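You operate a simulated robot arm through the tools that you are given. There is no shell and no other tool. Be economical: measure what you need, move in short steps, check, and stop when the job is done.

The job below is to be done with a simulated robot arm. You get a single attempt, and the scene is never put back.

Task
Take the teaspoon from the side table and put it on the baking tray on the side table.

It is judged by the outcome, as a careful person would: the job done as asked, and still so three seconds after it is handed in. It fails if anything else is knocked over, pushed out of place, dropped, spilled or broken.

Robot
A 6-joint arm with a two-finger parallel gripper, fixed in place. Base frame: the origin is at the foot of the arm, x ahead of it, y to its left, z up; the work surface is at about z = 0.758. Lengths are in m, angles in rad, forces in N, time in s.
With the tool pointing down near the work surface it reaches from about 0.26 to 0.68 m from the base axis. Its first joint turns from -1.152 to 1.152 rad. Payload 2.9 kg.
Tool frame: the origin (TCP) lies between the finger pads and is the grasp point; the fingertips stand 0.03 m ahead of it; z points along the fingers, y is the line along which they close. The gripper opens to 0.11 m. The fingers are 0.02 m wide and 0.01 m thick; the gripper's body (0.048 by 0.112 m) begins 0.055 m behind the TCP.
Orientation is told as [roll, pitch, yaw] about the base's x, y, z axes, in that order, counted from this pose: with the fingers straight down and closing along the base's y, the tool's x points along the base's -x, its y along +y and its z along -z.

Tools
- The arm moves only by the tool drive_tool. Its argument "motion" is a list of rows, each a list of 3 entries, a list of its own where there are three numbers: the gripper command, from -1 (fully open) to 1 (shut), values between in proportion, then the shift along the tool's x, y, z in mm, then the turn, a rotation vector about the tool's x, y, z in rad. In form: [[gripper, [dx, dy, dz], [ax, ay, az]], ...]. A call has 1 to 20 rows; each row is the pose to reach, as a shift and turn from the pose commanded when the call began, along the tool's axes at that moment. Rows are played at 5 a second. More than 0.05 m and 0.15 rad between two rows, or a gripper value outside its range, and nothing of the call is played. A pose out of reach is approached as far as the arm can. The call stops where the force on the tool passes 40 N (or 10 N more than at its start, if that is more) or the arm is blocked; 0.2 s more then pass. Each finger travels about 0.108 m/s and halts on what it meets, pressing with about 33 N; the grip force reading is that of the motor and also rises with nothing between the fingers. The clock runs only during rows and for 0.2 s after the last one: add rows that repeat a pose to give the fingers time. It gives the time, the measured TCP pose, the force on the tool (base axes), the opening and the grip force at its end, in the units of the frame above (readings bear some noise).
- Cameras (640 x 400 px; columns grow to the right, rows downward): "scene" is fixed at [0.066, 0.4217, 1.3892]; the picture's right is [-0.91, -0.41, 0.00], its down [-0.21, 0.46, -0.86] and it looks along [0.36, -0.79, -0.50] (base axes); focal length 357 px, centre (320, 200). "wrist" rides on the gripper at [0.072, 0.017, -0.103] in the tool frame; the picture's right is [-0.23, 0.97, 0.00], its down [-0.76, -0.18, -0.62] and it looks along [-0.61, -0.14, 0.78] (tool axes); focal length 222 px, centre (320, 200). There is no depth. A picture from a camera that has moved, and an enlarged one, comes with that camera's place and axes in the base frame and with its lens. The place of the scene camera against the robot may be out by one fixed shift of up to 0.012 m in any direction.
- capture(camera): a new picture of that camera. It takes no simulated time.
- close_up(camera, box): a new picture of the part [left, top, right, bottom] of that camera's present view, enlarged. It takes no simulated time.
- job_done(): hands the job in; it is judged then, once.

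Go step by step. Nothing tells you positions but the pictures and the camera data: compare them with the known pose of the tool, close in by small moves and look again before you grip or let go. The budget is 90 turns and 38 pictures, counting those below and the enlarged ones. Unless the task says otherwise, let go and move clear before handing in, and close with one line.

The tools are called as name(argument=value, ...) on one line, values as JSON. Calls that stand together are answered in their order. drive_tool: Moves the arm, as the interface text tells. Its arguments: {"type":"object","properties":{"motion":{"type":"array"}},"required":["motion"]} The other tools are called the same way: capture (camera) takes a picture; close_up (camera, box) takes an enlarged picture of a part of a camera's view; job_done () hands the job in.

At the start:

```text
time: 0.0
tool_pos: [0.3889, -0.2632, 1.0104]
ee_rot: [0.002, 0.0, 0.001]
ft_force: [0.7, 1.1, 0.3]
width: 0.11
finger_force: 0.1
```

scene: 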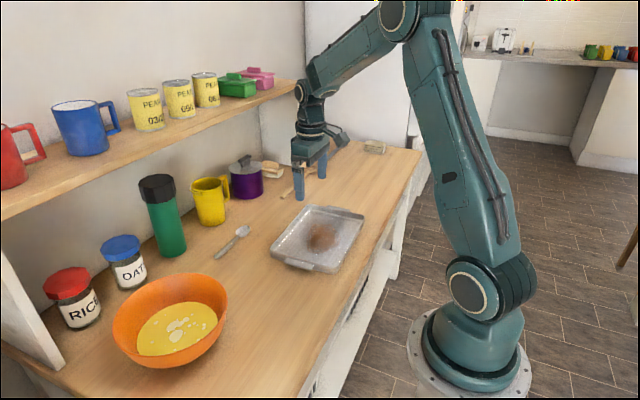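
wrist: 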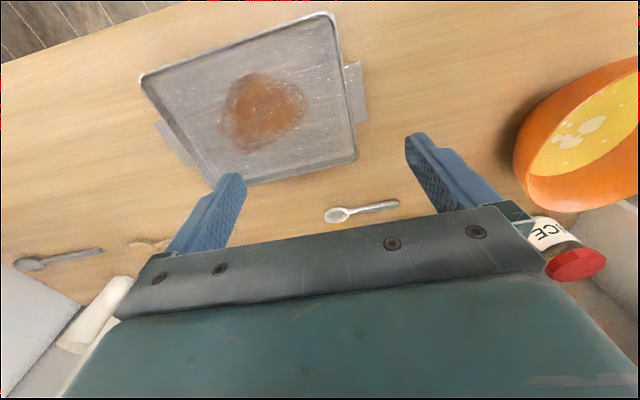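

The nearer spoon seems to be at about (0.645, -0.24), with the tray nearer the robot. Another spoon-like item lies farther off, so I'll look closer before choosing.

close_up(camera="scene", box=[190, 200, 290, 270])

close_up(camera="wrist", box=[300, 170, 430, 250])

close_up(camera="wrist", box=[0, 210, 190, 330])

close_up(camera="scene", box=[250, 130, 410, 280])

```text
5.71 times, centred on (240, 235) of scene
camera zoom: at [0.066, 0.4217, 1.3892], right [-0.91, -0.41, 0.0], down [-0.21, 0.46, -0.86], along [0.36, -0.79, -0.5], focal length 2041 px, centre (777, 0)
```

zoom: 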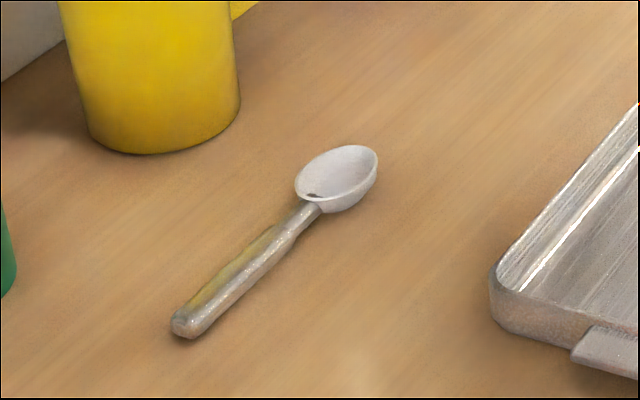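

```text
4.92 times, centred on (365, 210) of wrist
camera zoom: at [0.3153, -0.2472, 1.1142], right [0.23, 0.97, 0.0], down [0.76, -0.18, 0.62], along [0.61, -0.14, -0.78], focal length 1094 px, centre (98, 151)
```

zoom: 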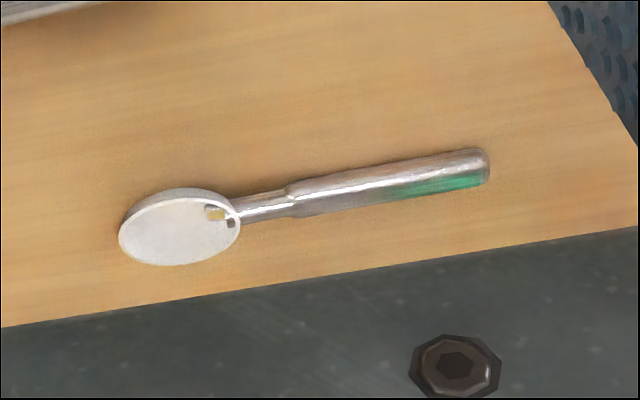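

```text
3.33 times, centred on (95, 270) of wrist
camera zoom: at [0.3153, -0.2472, 1.1142], right [0.23, 0.97, 0.0], down [0.76, -0.18, 0.62], along [0.61, -0.14, -0.78], focal length 740 px, centre (1070, -33)
```

zoom: 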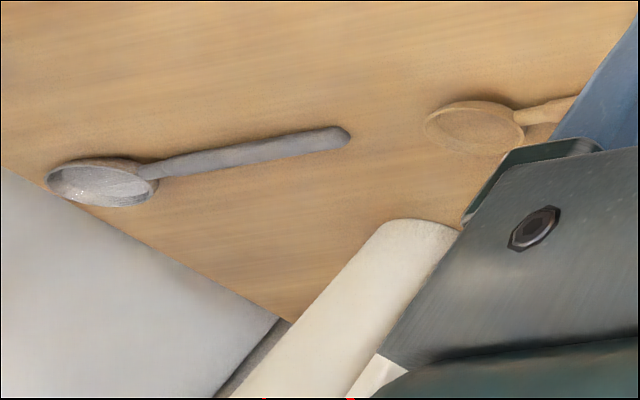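

```text
2.67 times, centred on (330, 205) of scene
camera zoom: at [0.066, 0.4217, 1.3892], right [-0.91, -0.41, 0.0], down [-0.21, 0.46, -0.86], along [0.36, -0.79, -0.5], focal length 953 px, centre (293, 187)
```

zoom: 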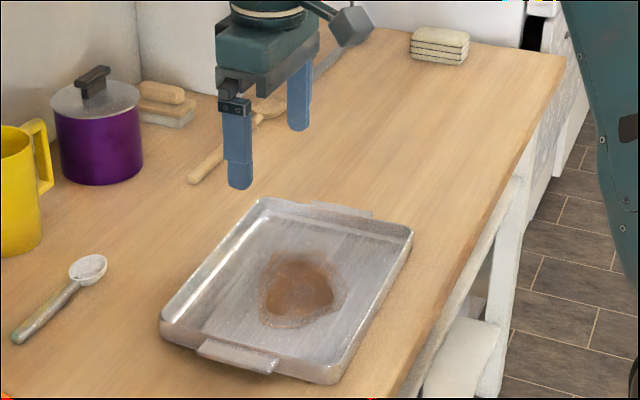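

The nearer, smaller spoon is the teaspoon. Its handle lies nearly along y at x≈0.633, with the thick part from y≈-0.237 to -0.157. I'll turn the gripper so it closes along x and come down on the robot's side, staying clear of the shelf.

drive_tool(motion=[[-1, [-10, 5, 0], [0, 0, 0.1378]], [-1, [-20, 10, 5], [0, 0, 0.2756]], [-1, [-30, 15, 15], [0, 0, 0.4135]], [-1, [-40, 20, 25], [0, 0, 0.5513]], [-1, [-50, 25, 35], [0, 0, 0.6891]], [-1, [-60, 30, 45], [0, 0, 0.8269]], [-1, [-70, 35, 55], [0, 0, 0.9647]], [-1, [-80, 40, 65], [0, 0, 1.1025]], [-1, [-90, 45, 75], [0, 0, 1.2404]], [-1, [-100, 50, 90], [0, 0, 1.3782]], [-1, [-111, 53, 105], [0, 0, 1.516]], [-1, [-111, 53, 105], [0, 0, 1.516]]])

capture(camera="wrist")

capture(camera="scene")

```text
time: 2.6
tool_pos: [0.4997, -0.21, 0.9049]
ee_rot: [0.0, 0.002, -1.517]
ft_force: [-0.1, 0.6, -1.3]
width: 0.1099
finger_force: 0.0
```

```text
31 pictures are left
camera wrist: at [0.512, -0.1375, 1.0091], right [0.98, -0.17, 0.0], down [-0.14, -0.77, 0.62], along [-0.11, -0.61, -0.78], focal length 222 px, centre (320, 200)
```

wrist: 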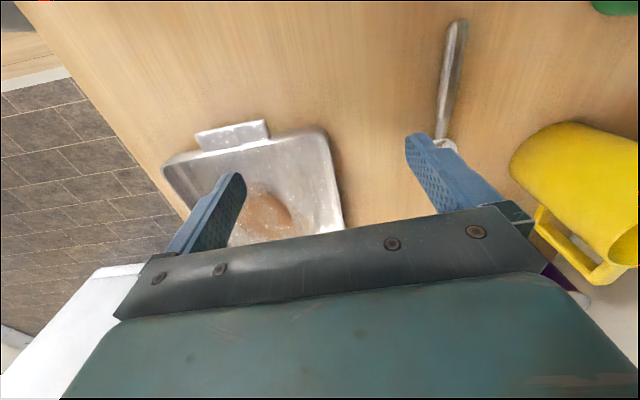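

```text
30 pictures are left
```

scene: 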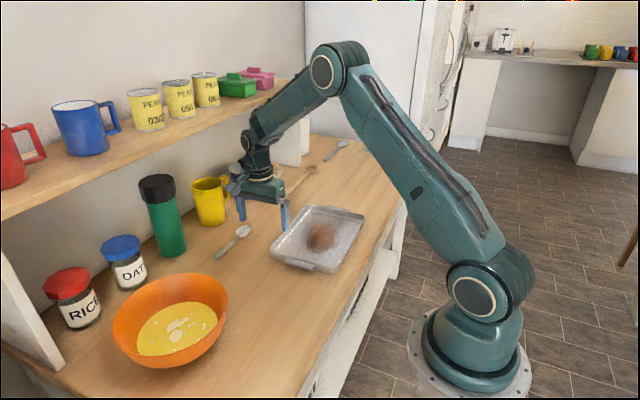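

The new view agrees: the handle runs x≈0.629–0.632 over y -0.158 to -0.23. I'll half-close the fingers, lower a little and move forward over the handle, then check the clearance to the shelf.

drive_tool(motion=[[-0.3, [0, 20, 25], [0, 0, 0]], [0, [0, 40, 50], [0, 0, 0]], [0, [-1, 65, 55], [0, 0, 0]], [0, [-1, 90, 55], [0, 0, 0]], [0, [-2, 112, 55], [0, 0, 0]], [0, [-2, 131, 55], [0, 0, 0]], [0, [-2, 131, 55], [0, 0, 0]]])

capture(camera="wrist")

capture(camera="scene")

```text
time: 4.2
tool_pos: [0.6321, -0.2054, 0.8501]
ee_rot: [0.001, -0.001, -1.517]
ft_force: [-0.3, -0.1, 0.2]
width: 0.0549
finger_force: 0.1
```

```text
29 pictures are left
camera wrist: at [0.6433, -0.1333, 0.954], right [0.98, -0.17, 0.0], down [-0.14, -0.77, 0.62], along [-0.11, -0.61, -0.78], focal length 222 px, centre (320, 200)
```

wrist: 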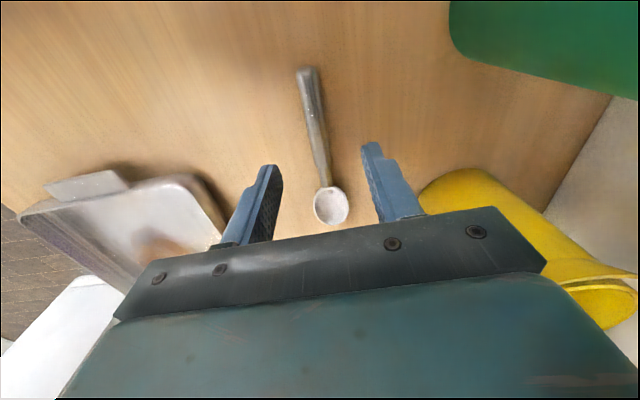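

```text
28 pictures are left
```

scene: 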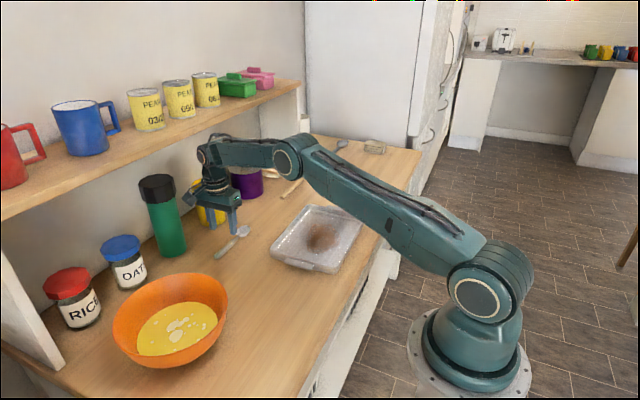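

The handle axis is about 4 mm nearer the robot than the tool centre. I'll correct that and lower to just above the handle.

drive_tool(motion=[[0, [0, -4, 15], [0, 0, 0]], [0, [0, -4, 30], [0, 0, 0]], [0, [0, -4, 43], [0, 0, 0]], [0, [0, -4, 43], [0, 0, 0]]])

capture(camera="wrist")

close_up(camera="scene", box=[160, 160, 300, 270])

```text
time: 5.2
tool_pos: [0.6278, -0.2055, 0.8073]
ee_rot: [0.0, -0.001, -1.519]
ft_force: [0.5, -0.5, 0.0]
width: 0.055
finger_force: 0.1
```

```text
27 pictures are left
camera wrist: at [0.6388, -0.1334, 0.9109], right [0.98, -0.17, 0.0], down [-0.14, -0.77, 0.62], along [-0.11, -0.61, -0.78], focal length 222 px, centre (320, 200)
```

wrist: 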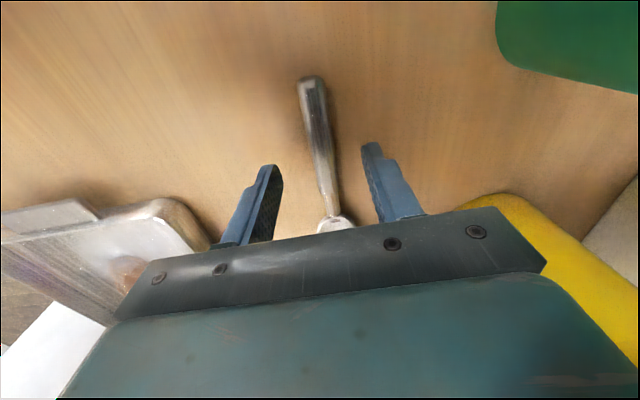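

```text
3.64 times, centred on (230, 215) of scene
camera zoom: at [0.066, 0.4217, 1.3892], right [-0.91, -0.41, 0.0], down [-0.21, 0.46, -0.86], along [0.36, -0.79, -0.5], focal length 1299 px, centre (647, 146)
```

zoom: 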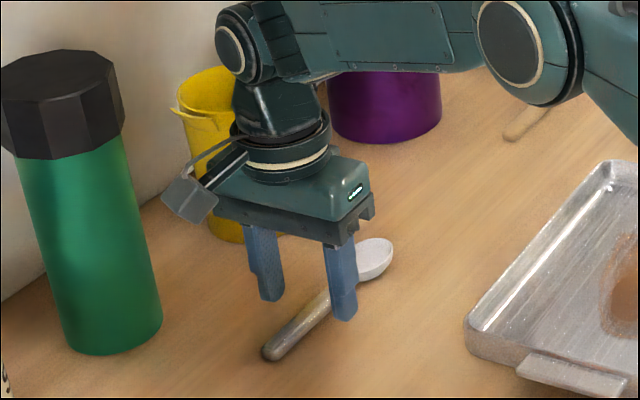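

The handle sits between the fingers and runs almost exactly along y. I'll trim the yaw slightly, lower until the tips are just above the table, and grip.

drive_tool(motion=[[0, [0, 0, 8], [0, 0, 0.04]], [0, [0, 0, 15], [0, 0, 0.04]], [0, [0, 0, 15], [0, 0, 0.04]]])

capture(camera="wrist")

close_up(camera="scene", box=[190, 200, 290, 270])

```text
time: 6.0
tool_pos: [0.6262, -0.2057, 0.7931]
ee_rot: [0.0, 0.001, -1.557]
ft_force: [-1.0, 0.7, 0.0]
width: 0.0551
finger_force: 0.1
```

```text
25 pictures are left
camera wrist: at [0.6412, -0.1337, 0.8961], right [0.98, -0.21, 0.0], down [-0.17, -0.76, 0.62], along [-0.13, -0.61, -0.78], focal length 222 px, centre (320, 200)
```

wrist: 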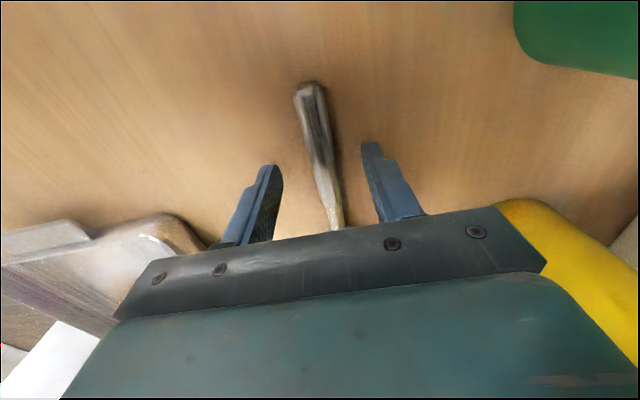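

```text
5.71 times, centred on (240, 235) of scene
camera zoom: at [0.066, 0.4217, 1.3892], right [-0.91, -0.41, 0.0], down [-0.21, 0.46, -0.86], along [0.36, -0.79, -0.5], focal length 2041 px, centre (777, 0)
```

zoom: 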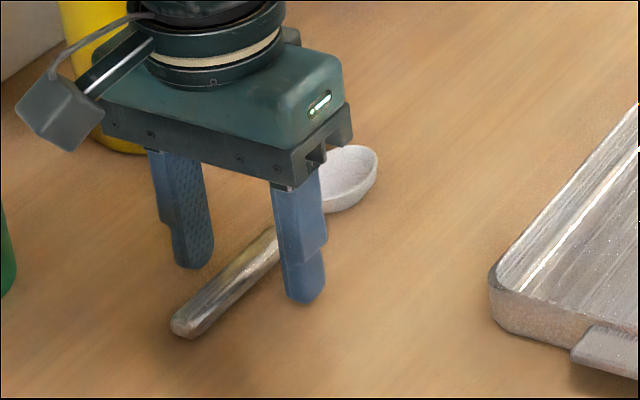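

The fingertips straddle the thick handle, so I'll go down 2 mm more and close.

drive_tool(motion=[[0, [0, 0, 2.5], [0, 0, 0]], [0.5, [0, 0, 2.5], [0, 0, 0]], [1, [0, 0, 2.5], [0, 0, 0]], [1, [0, 0, 2.5], [0, 0, 0]], [1, [0, 0, 2.5], [0, 0, 0]]])

capture(camera="wrist")

```text
time: 7.2
tool_pos: [0.6269, -0.2046, 0.7903]
ee_rot: [-0.001, -0.001, -1.553]
ft_force: [0.6, 0.1, 2.9]
width: 0.0161
finger_force: 33.2
```

```text
23 pictures are left
camera wrist: at [0.6412, -0.1335, 0.8938], right [0.98, -0.21, 0.0], down [-0.17, -0.76, 0.62], along [-0.13, -0.61, -0.78], focal length 222 px, centre (320, 200)
```

wrist: 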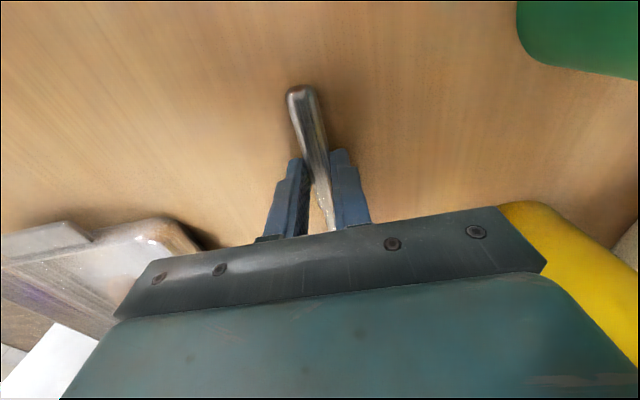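

Gripped at 16 mm, which fits the handle. I'll lift 50 mm straight up and check.

drive_tool(motion=[[1, [0, 0, -10], [0, 0, 0]], [1, [0, 0, -25], [0, 0, 0]], [1, [0, 0, -40], [0, 0, 0]], [1, [0, 0, -55], [0, 0, 0]], [1, [0, 0, -55], [0, 0, 0]]])

close_up(camera="scene", box=[160, 150, 380, 290])

```text
time: 8.4
tool_pos: [0.6279, -0.2047, 0.846]
ee_rot: [-0.001, -0.001, -1.555]
ft_force: [0.5, -1.1, -0.1]
width: 0.0158
finger_force: 33.9
```

```text
2.86 times, centred on (270, 220) of scene
camera zoom: at [0.066, 0.4217, 1.3892], right [-0.91, -0.41, 0.0], down [-0.21, 0.46, -0.86], along [0.36, -0.79, -0.5], focal length 1021 px, centre (463, 143)
```

zoom: 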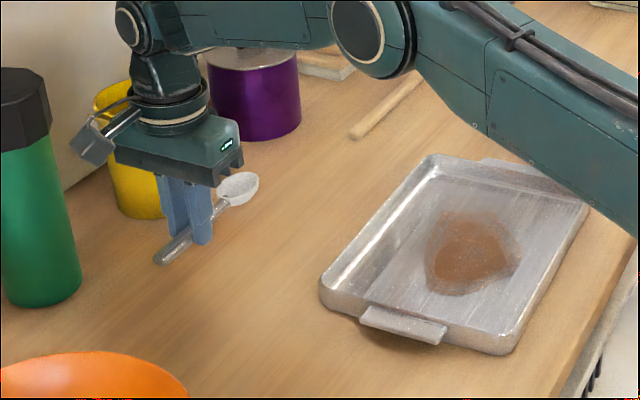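

The spoon is held level. The tray's inside is centred near (0.41, -0.365), so I'll carry the spoon over it to TCP (0.43, -0.34) and look.

drive_tool(motion=[[1, [-5, -15, -15], [0, 0, 0]], [1, [-15, -40, -25], [0, 0, 0]], [1, [-33, -65, -25], [0, 0, 0]], [1, [-52, -92, -25], [0, 0, 0]], [1, [-72, -119, -25], [0, 0, 0]], [1, [-92, -146, -25], [0, 0, 0]], [1, [-110, -172, -25], [0, 0, 0]], [1, [-123, -190, -25], [0, 0, 0]], [1, [-132, -200, -25], [0, 0, 0]], [1, [-132, -200, -25], [0, 0, 0]]])

capture(camera="wrist")

close_up(camera="scene", box=[230, 150, 410, 290])

```text
time: 10.6
tool_pos: [0.4293, -0.3399, 0.8703]
ee_rot: [-0.001, 0.001, -1.555]
ft_force: [-0.1, -0.6, -0.6]
width: 0.0154
finger_force: 32.6
```

```text
21 pictures are left
camera wrist: at [0.4435, -0.2683, 0.9735], right [0.98, -0.21, 0.0], down [-0.17, -0.76, 0.62], along [-0.13, -0.61, -0.78], focal length 222 px, centre (320, 200)
```

wrist: 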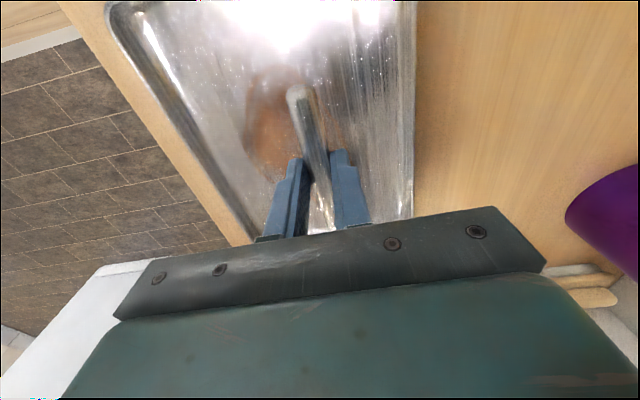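

```text
2.86 times, centred on (320, 220) of scene
camera zoom: at [0.066, 0.4217, 1.3892], right [-0.91, -0.41, 0.0], down [-0.21, 0.46, -0.86], along [0.36, -0.79, -0.5], focal length 1021 px, centre (320, 143)
```

zoom: 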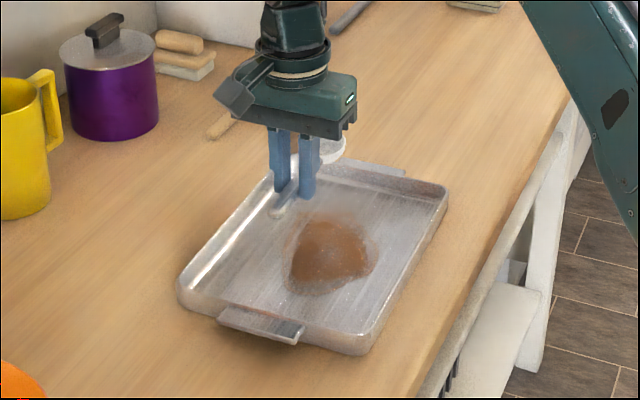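

The spoon is over the tray with a margin all round. I'll lower it close to the floor.

drive_tool(motion=[[1, [0, 0, 20], [0, 0, 0]], [1, [0, 0, 40], [0, 0, 0]], [1, [0, 0, 55], [0, 0, 0]], [1, [0, 0, 65], [0, 0, 0]], [1, [0, 0, 65], [0, 0, 0]]])

close_up(camera="scene", box=[260, 180, 380, 280])

```text
time: 11.8
tool_pos: [0.4291, -0.3386, 0.8046]
ee_rot: [0.0, -0.001, -1.558]
ft_force: [-0.4, -0.7, -0.5]
width: 0.0155
finger_force: 33.3
```

```text
4.00 times, centred on (320, 230) of scene
camera zoom: at [0.066, 0.4217, 1.3892], right [-0.91, -0.41, 0.0], down [-0.21, 0.46, -0.86], along [0.36, -0.79, -0.5], focal length 1429 px, centre (320, 80)
```

zoom: 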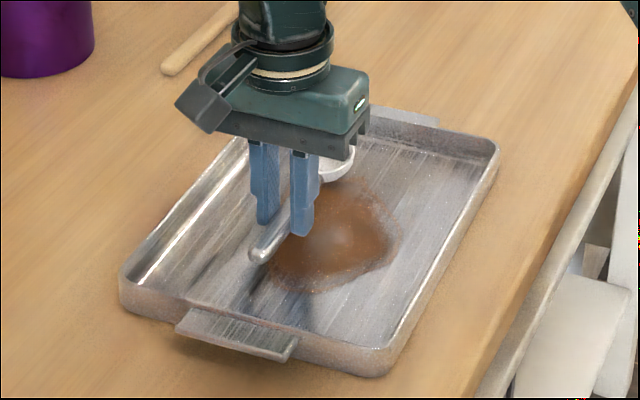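

No contact yet, so I'll lower a few millimetres more and watch the force.

drive_tool(motion=[[1, [0, 0, 2], [0, 0, 0]], [1, [0, 0, 4], [0, 0, 0]], [1, [0, 0, 6], [0, 0, 0]], [1, [0, 0, 6], [0, 0, 0]]])

```text
time: 12.8
tool_pos: [0.4287, -0.3406, 0.7999]
ee_rot: [-0.001, 0.0, -1.557]
ft_force: [-0.3, 0.7, 0.0]
width: 0.0158
finger_force: 33.2
```

drive_tool(motion=[[1, [0, 0, 1], [0, 0, 0]], [1, [0, 0, 2], [0, 0, 0]], [1, [0, 0, 3], [0, 0, 0]], [1, [0, 0, 3], [0, 0, 0]]])

```text
time: 13.8
tool_pos: [0.4299, -0.3407, 0.7954]
ee_rot: [0.0, -0.002, -1.557]
ft_force: [0.2, -0.1, -0.4]
width: 0.0155
finger_force: 33.1
```

Still no contact at TCP z≈0.796, so I'll step down another 2 mm.

drive_tool(motion=[[1, [0, 0, 1], [0, 0, 0]], [1, [0, 0, 2], [0, 0, 0]], [1, [0, 0, 2], [0, 0, 0]]])

close_up(camera="scene", box=[280, 200, 350, 250])

```text
time: 14.6
tool_pos: [0.4299, -0.3397, 0.7945]
ee_rot: [0.002, 0.001, -1.557]
ft_force: [-5.4, 2.8, 16.9]
width: 0.0157
finger_force: 33.1
```

```text
8.00 times, centred on (315, 225) of scene
camera zoom: at [0.0657, 0.4219, 1.3891], right [-0.91, -0.41, 0.0], down [-0.21, 0.46, -0.86], along [0.36, -0.79, -0.5], focal length 2858 px, centre (360, 0)
```

zoom: 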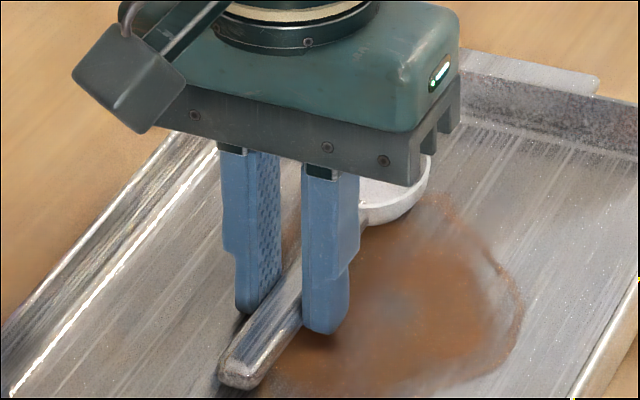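

The spoon is touching the tray floor with about 17 N. I'll ease up 1 mm, open slowly to about 40 mm and look.

drive_tool(motion=[[1, [0, 0, -1], [0, 0, 0]], [1, [0, 0, -1], [0, 0, 0]], [0.6, [0, 0, -1], [0, 0, 0]], [0.4, [0, 0, -1], [0, 0, 0]], [0.25, [0, 0, -1], [0, 0, 0]], [0.25, [0, 0, -1], [0, 0, 0]]])

capture(camera="wrist")

```text
time: 16.0
tool_pos: [0.4291, -0.3409, 0.7953]
ee_rot: [0.0, 0.0, -1.554]
ft_force: [1.4, 1.2, 7.8]
width: 0.0407
finger_force: 0.0
```

```text
17 pictures are left
camera wrist: at [0.4433, -0.268, 0.8988], right [0.98, -0.21, 0.0], down [-0.17, -0.76, 0.62], along [-0.13, -0.61, -0.78], focal length 222 px, centre (320, 200)
```

wrist: 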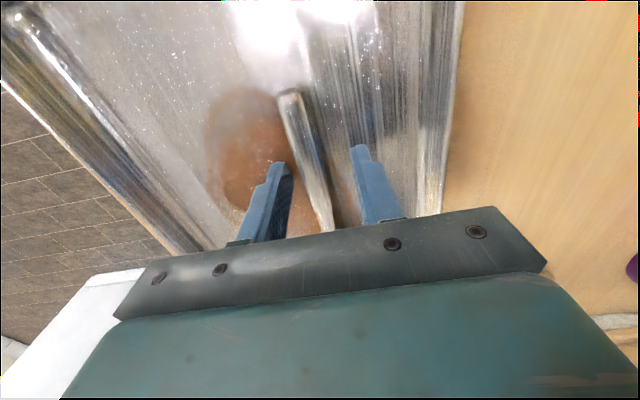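

The fingers are clear of the handle on both sides. I'll rise straight up and check.

drive_tool(motion=[[0.25, [0, 0, -5], [0, 0, 0]], [0.25, [0, 0, -20], [0, 0, 0]], [0.25, [0, 0, -45], [0, 0, 0]], [0.25, [0, 0, -80], [0, 0, 0]], [0.25, [0, 0, -120], [0, 0, 0]], [0.25, [0, 0, -150], [0, 0, 0]], [0.25, [0, 0, -150], [0, 0, 0]]])

capture(camera="scene")

capture(camera="wrist")

```text
time: 17.6
tool_pos: [0.4292, -0.3408, 0.9454]
ee_rot: [0.001, 0.001, -1.556]
ft_force: [-0.6, -0.5, 0.2]
width: 0.0414
finger_force: 0.1
```

```text
16 pictures are left
```

scene: 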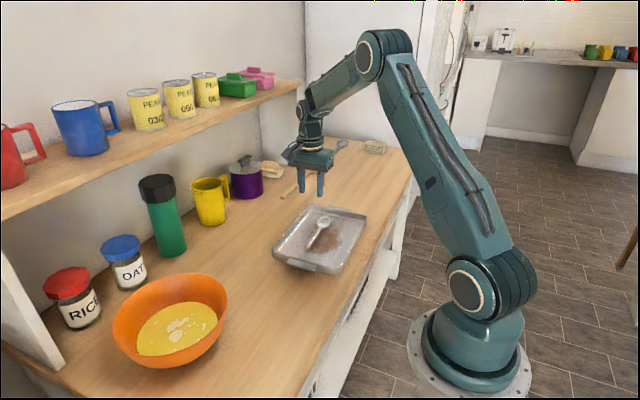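

```text
15 pictures are left
camera wrist: at [0.4433, -0.2688, 1.0491], right [0.98, -0.21, 0.0], down [-0.17, -0.76, 0.62], along [-0.13, -0.61, -0.78], focal length 222 px, centre (320, 200)
```

wrist: 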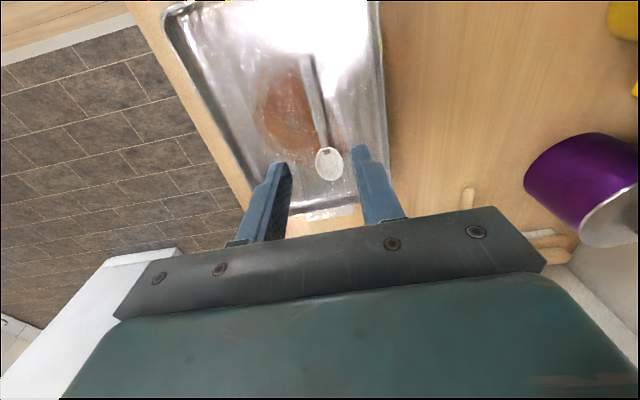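

The teaspoon lies flat in the baking tray, everything else is still standing, and the gripper is clear, so I'm handing the job in.

job_done()

```text
The job is handed in.
```

The teaspoon is lying flat on the baking tray and the gripper is clear; the tray may have shifted by a few millimetres, and nothing else looks disturbed.
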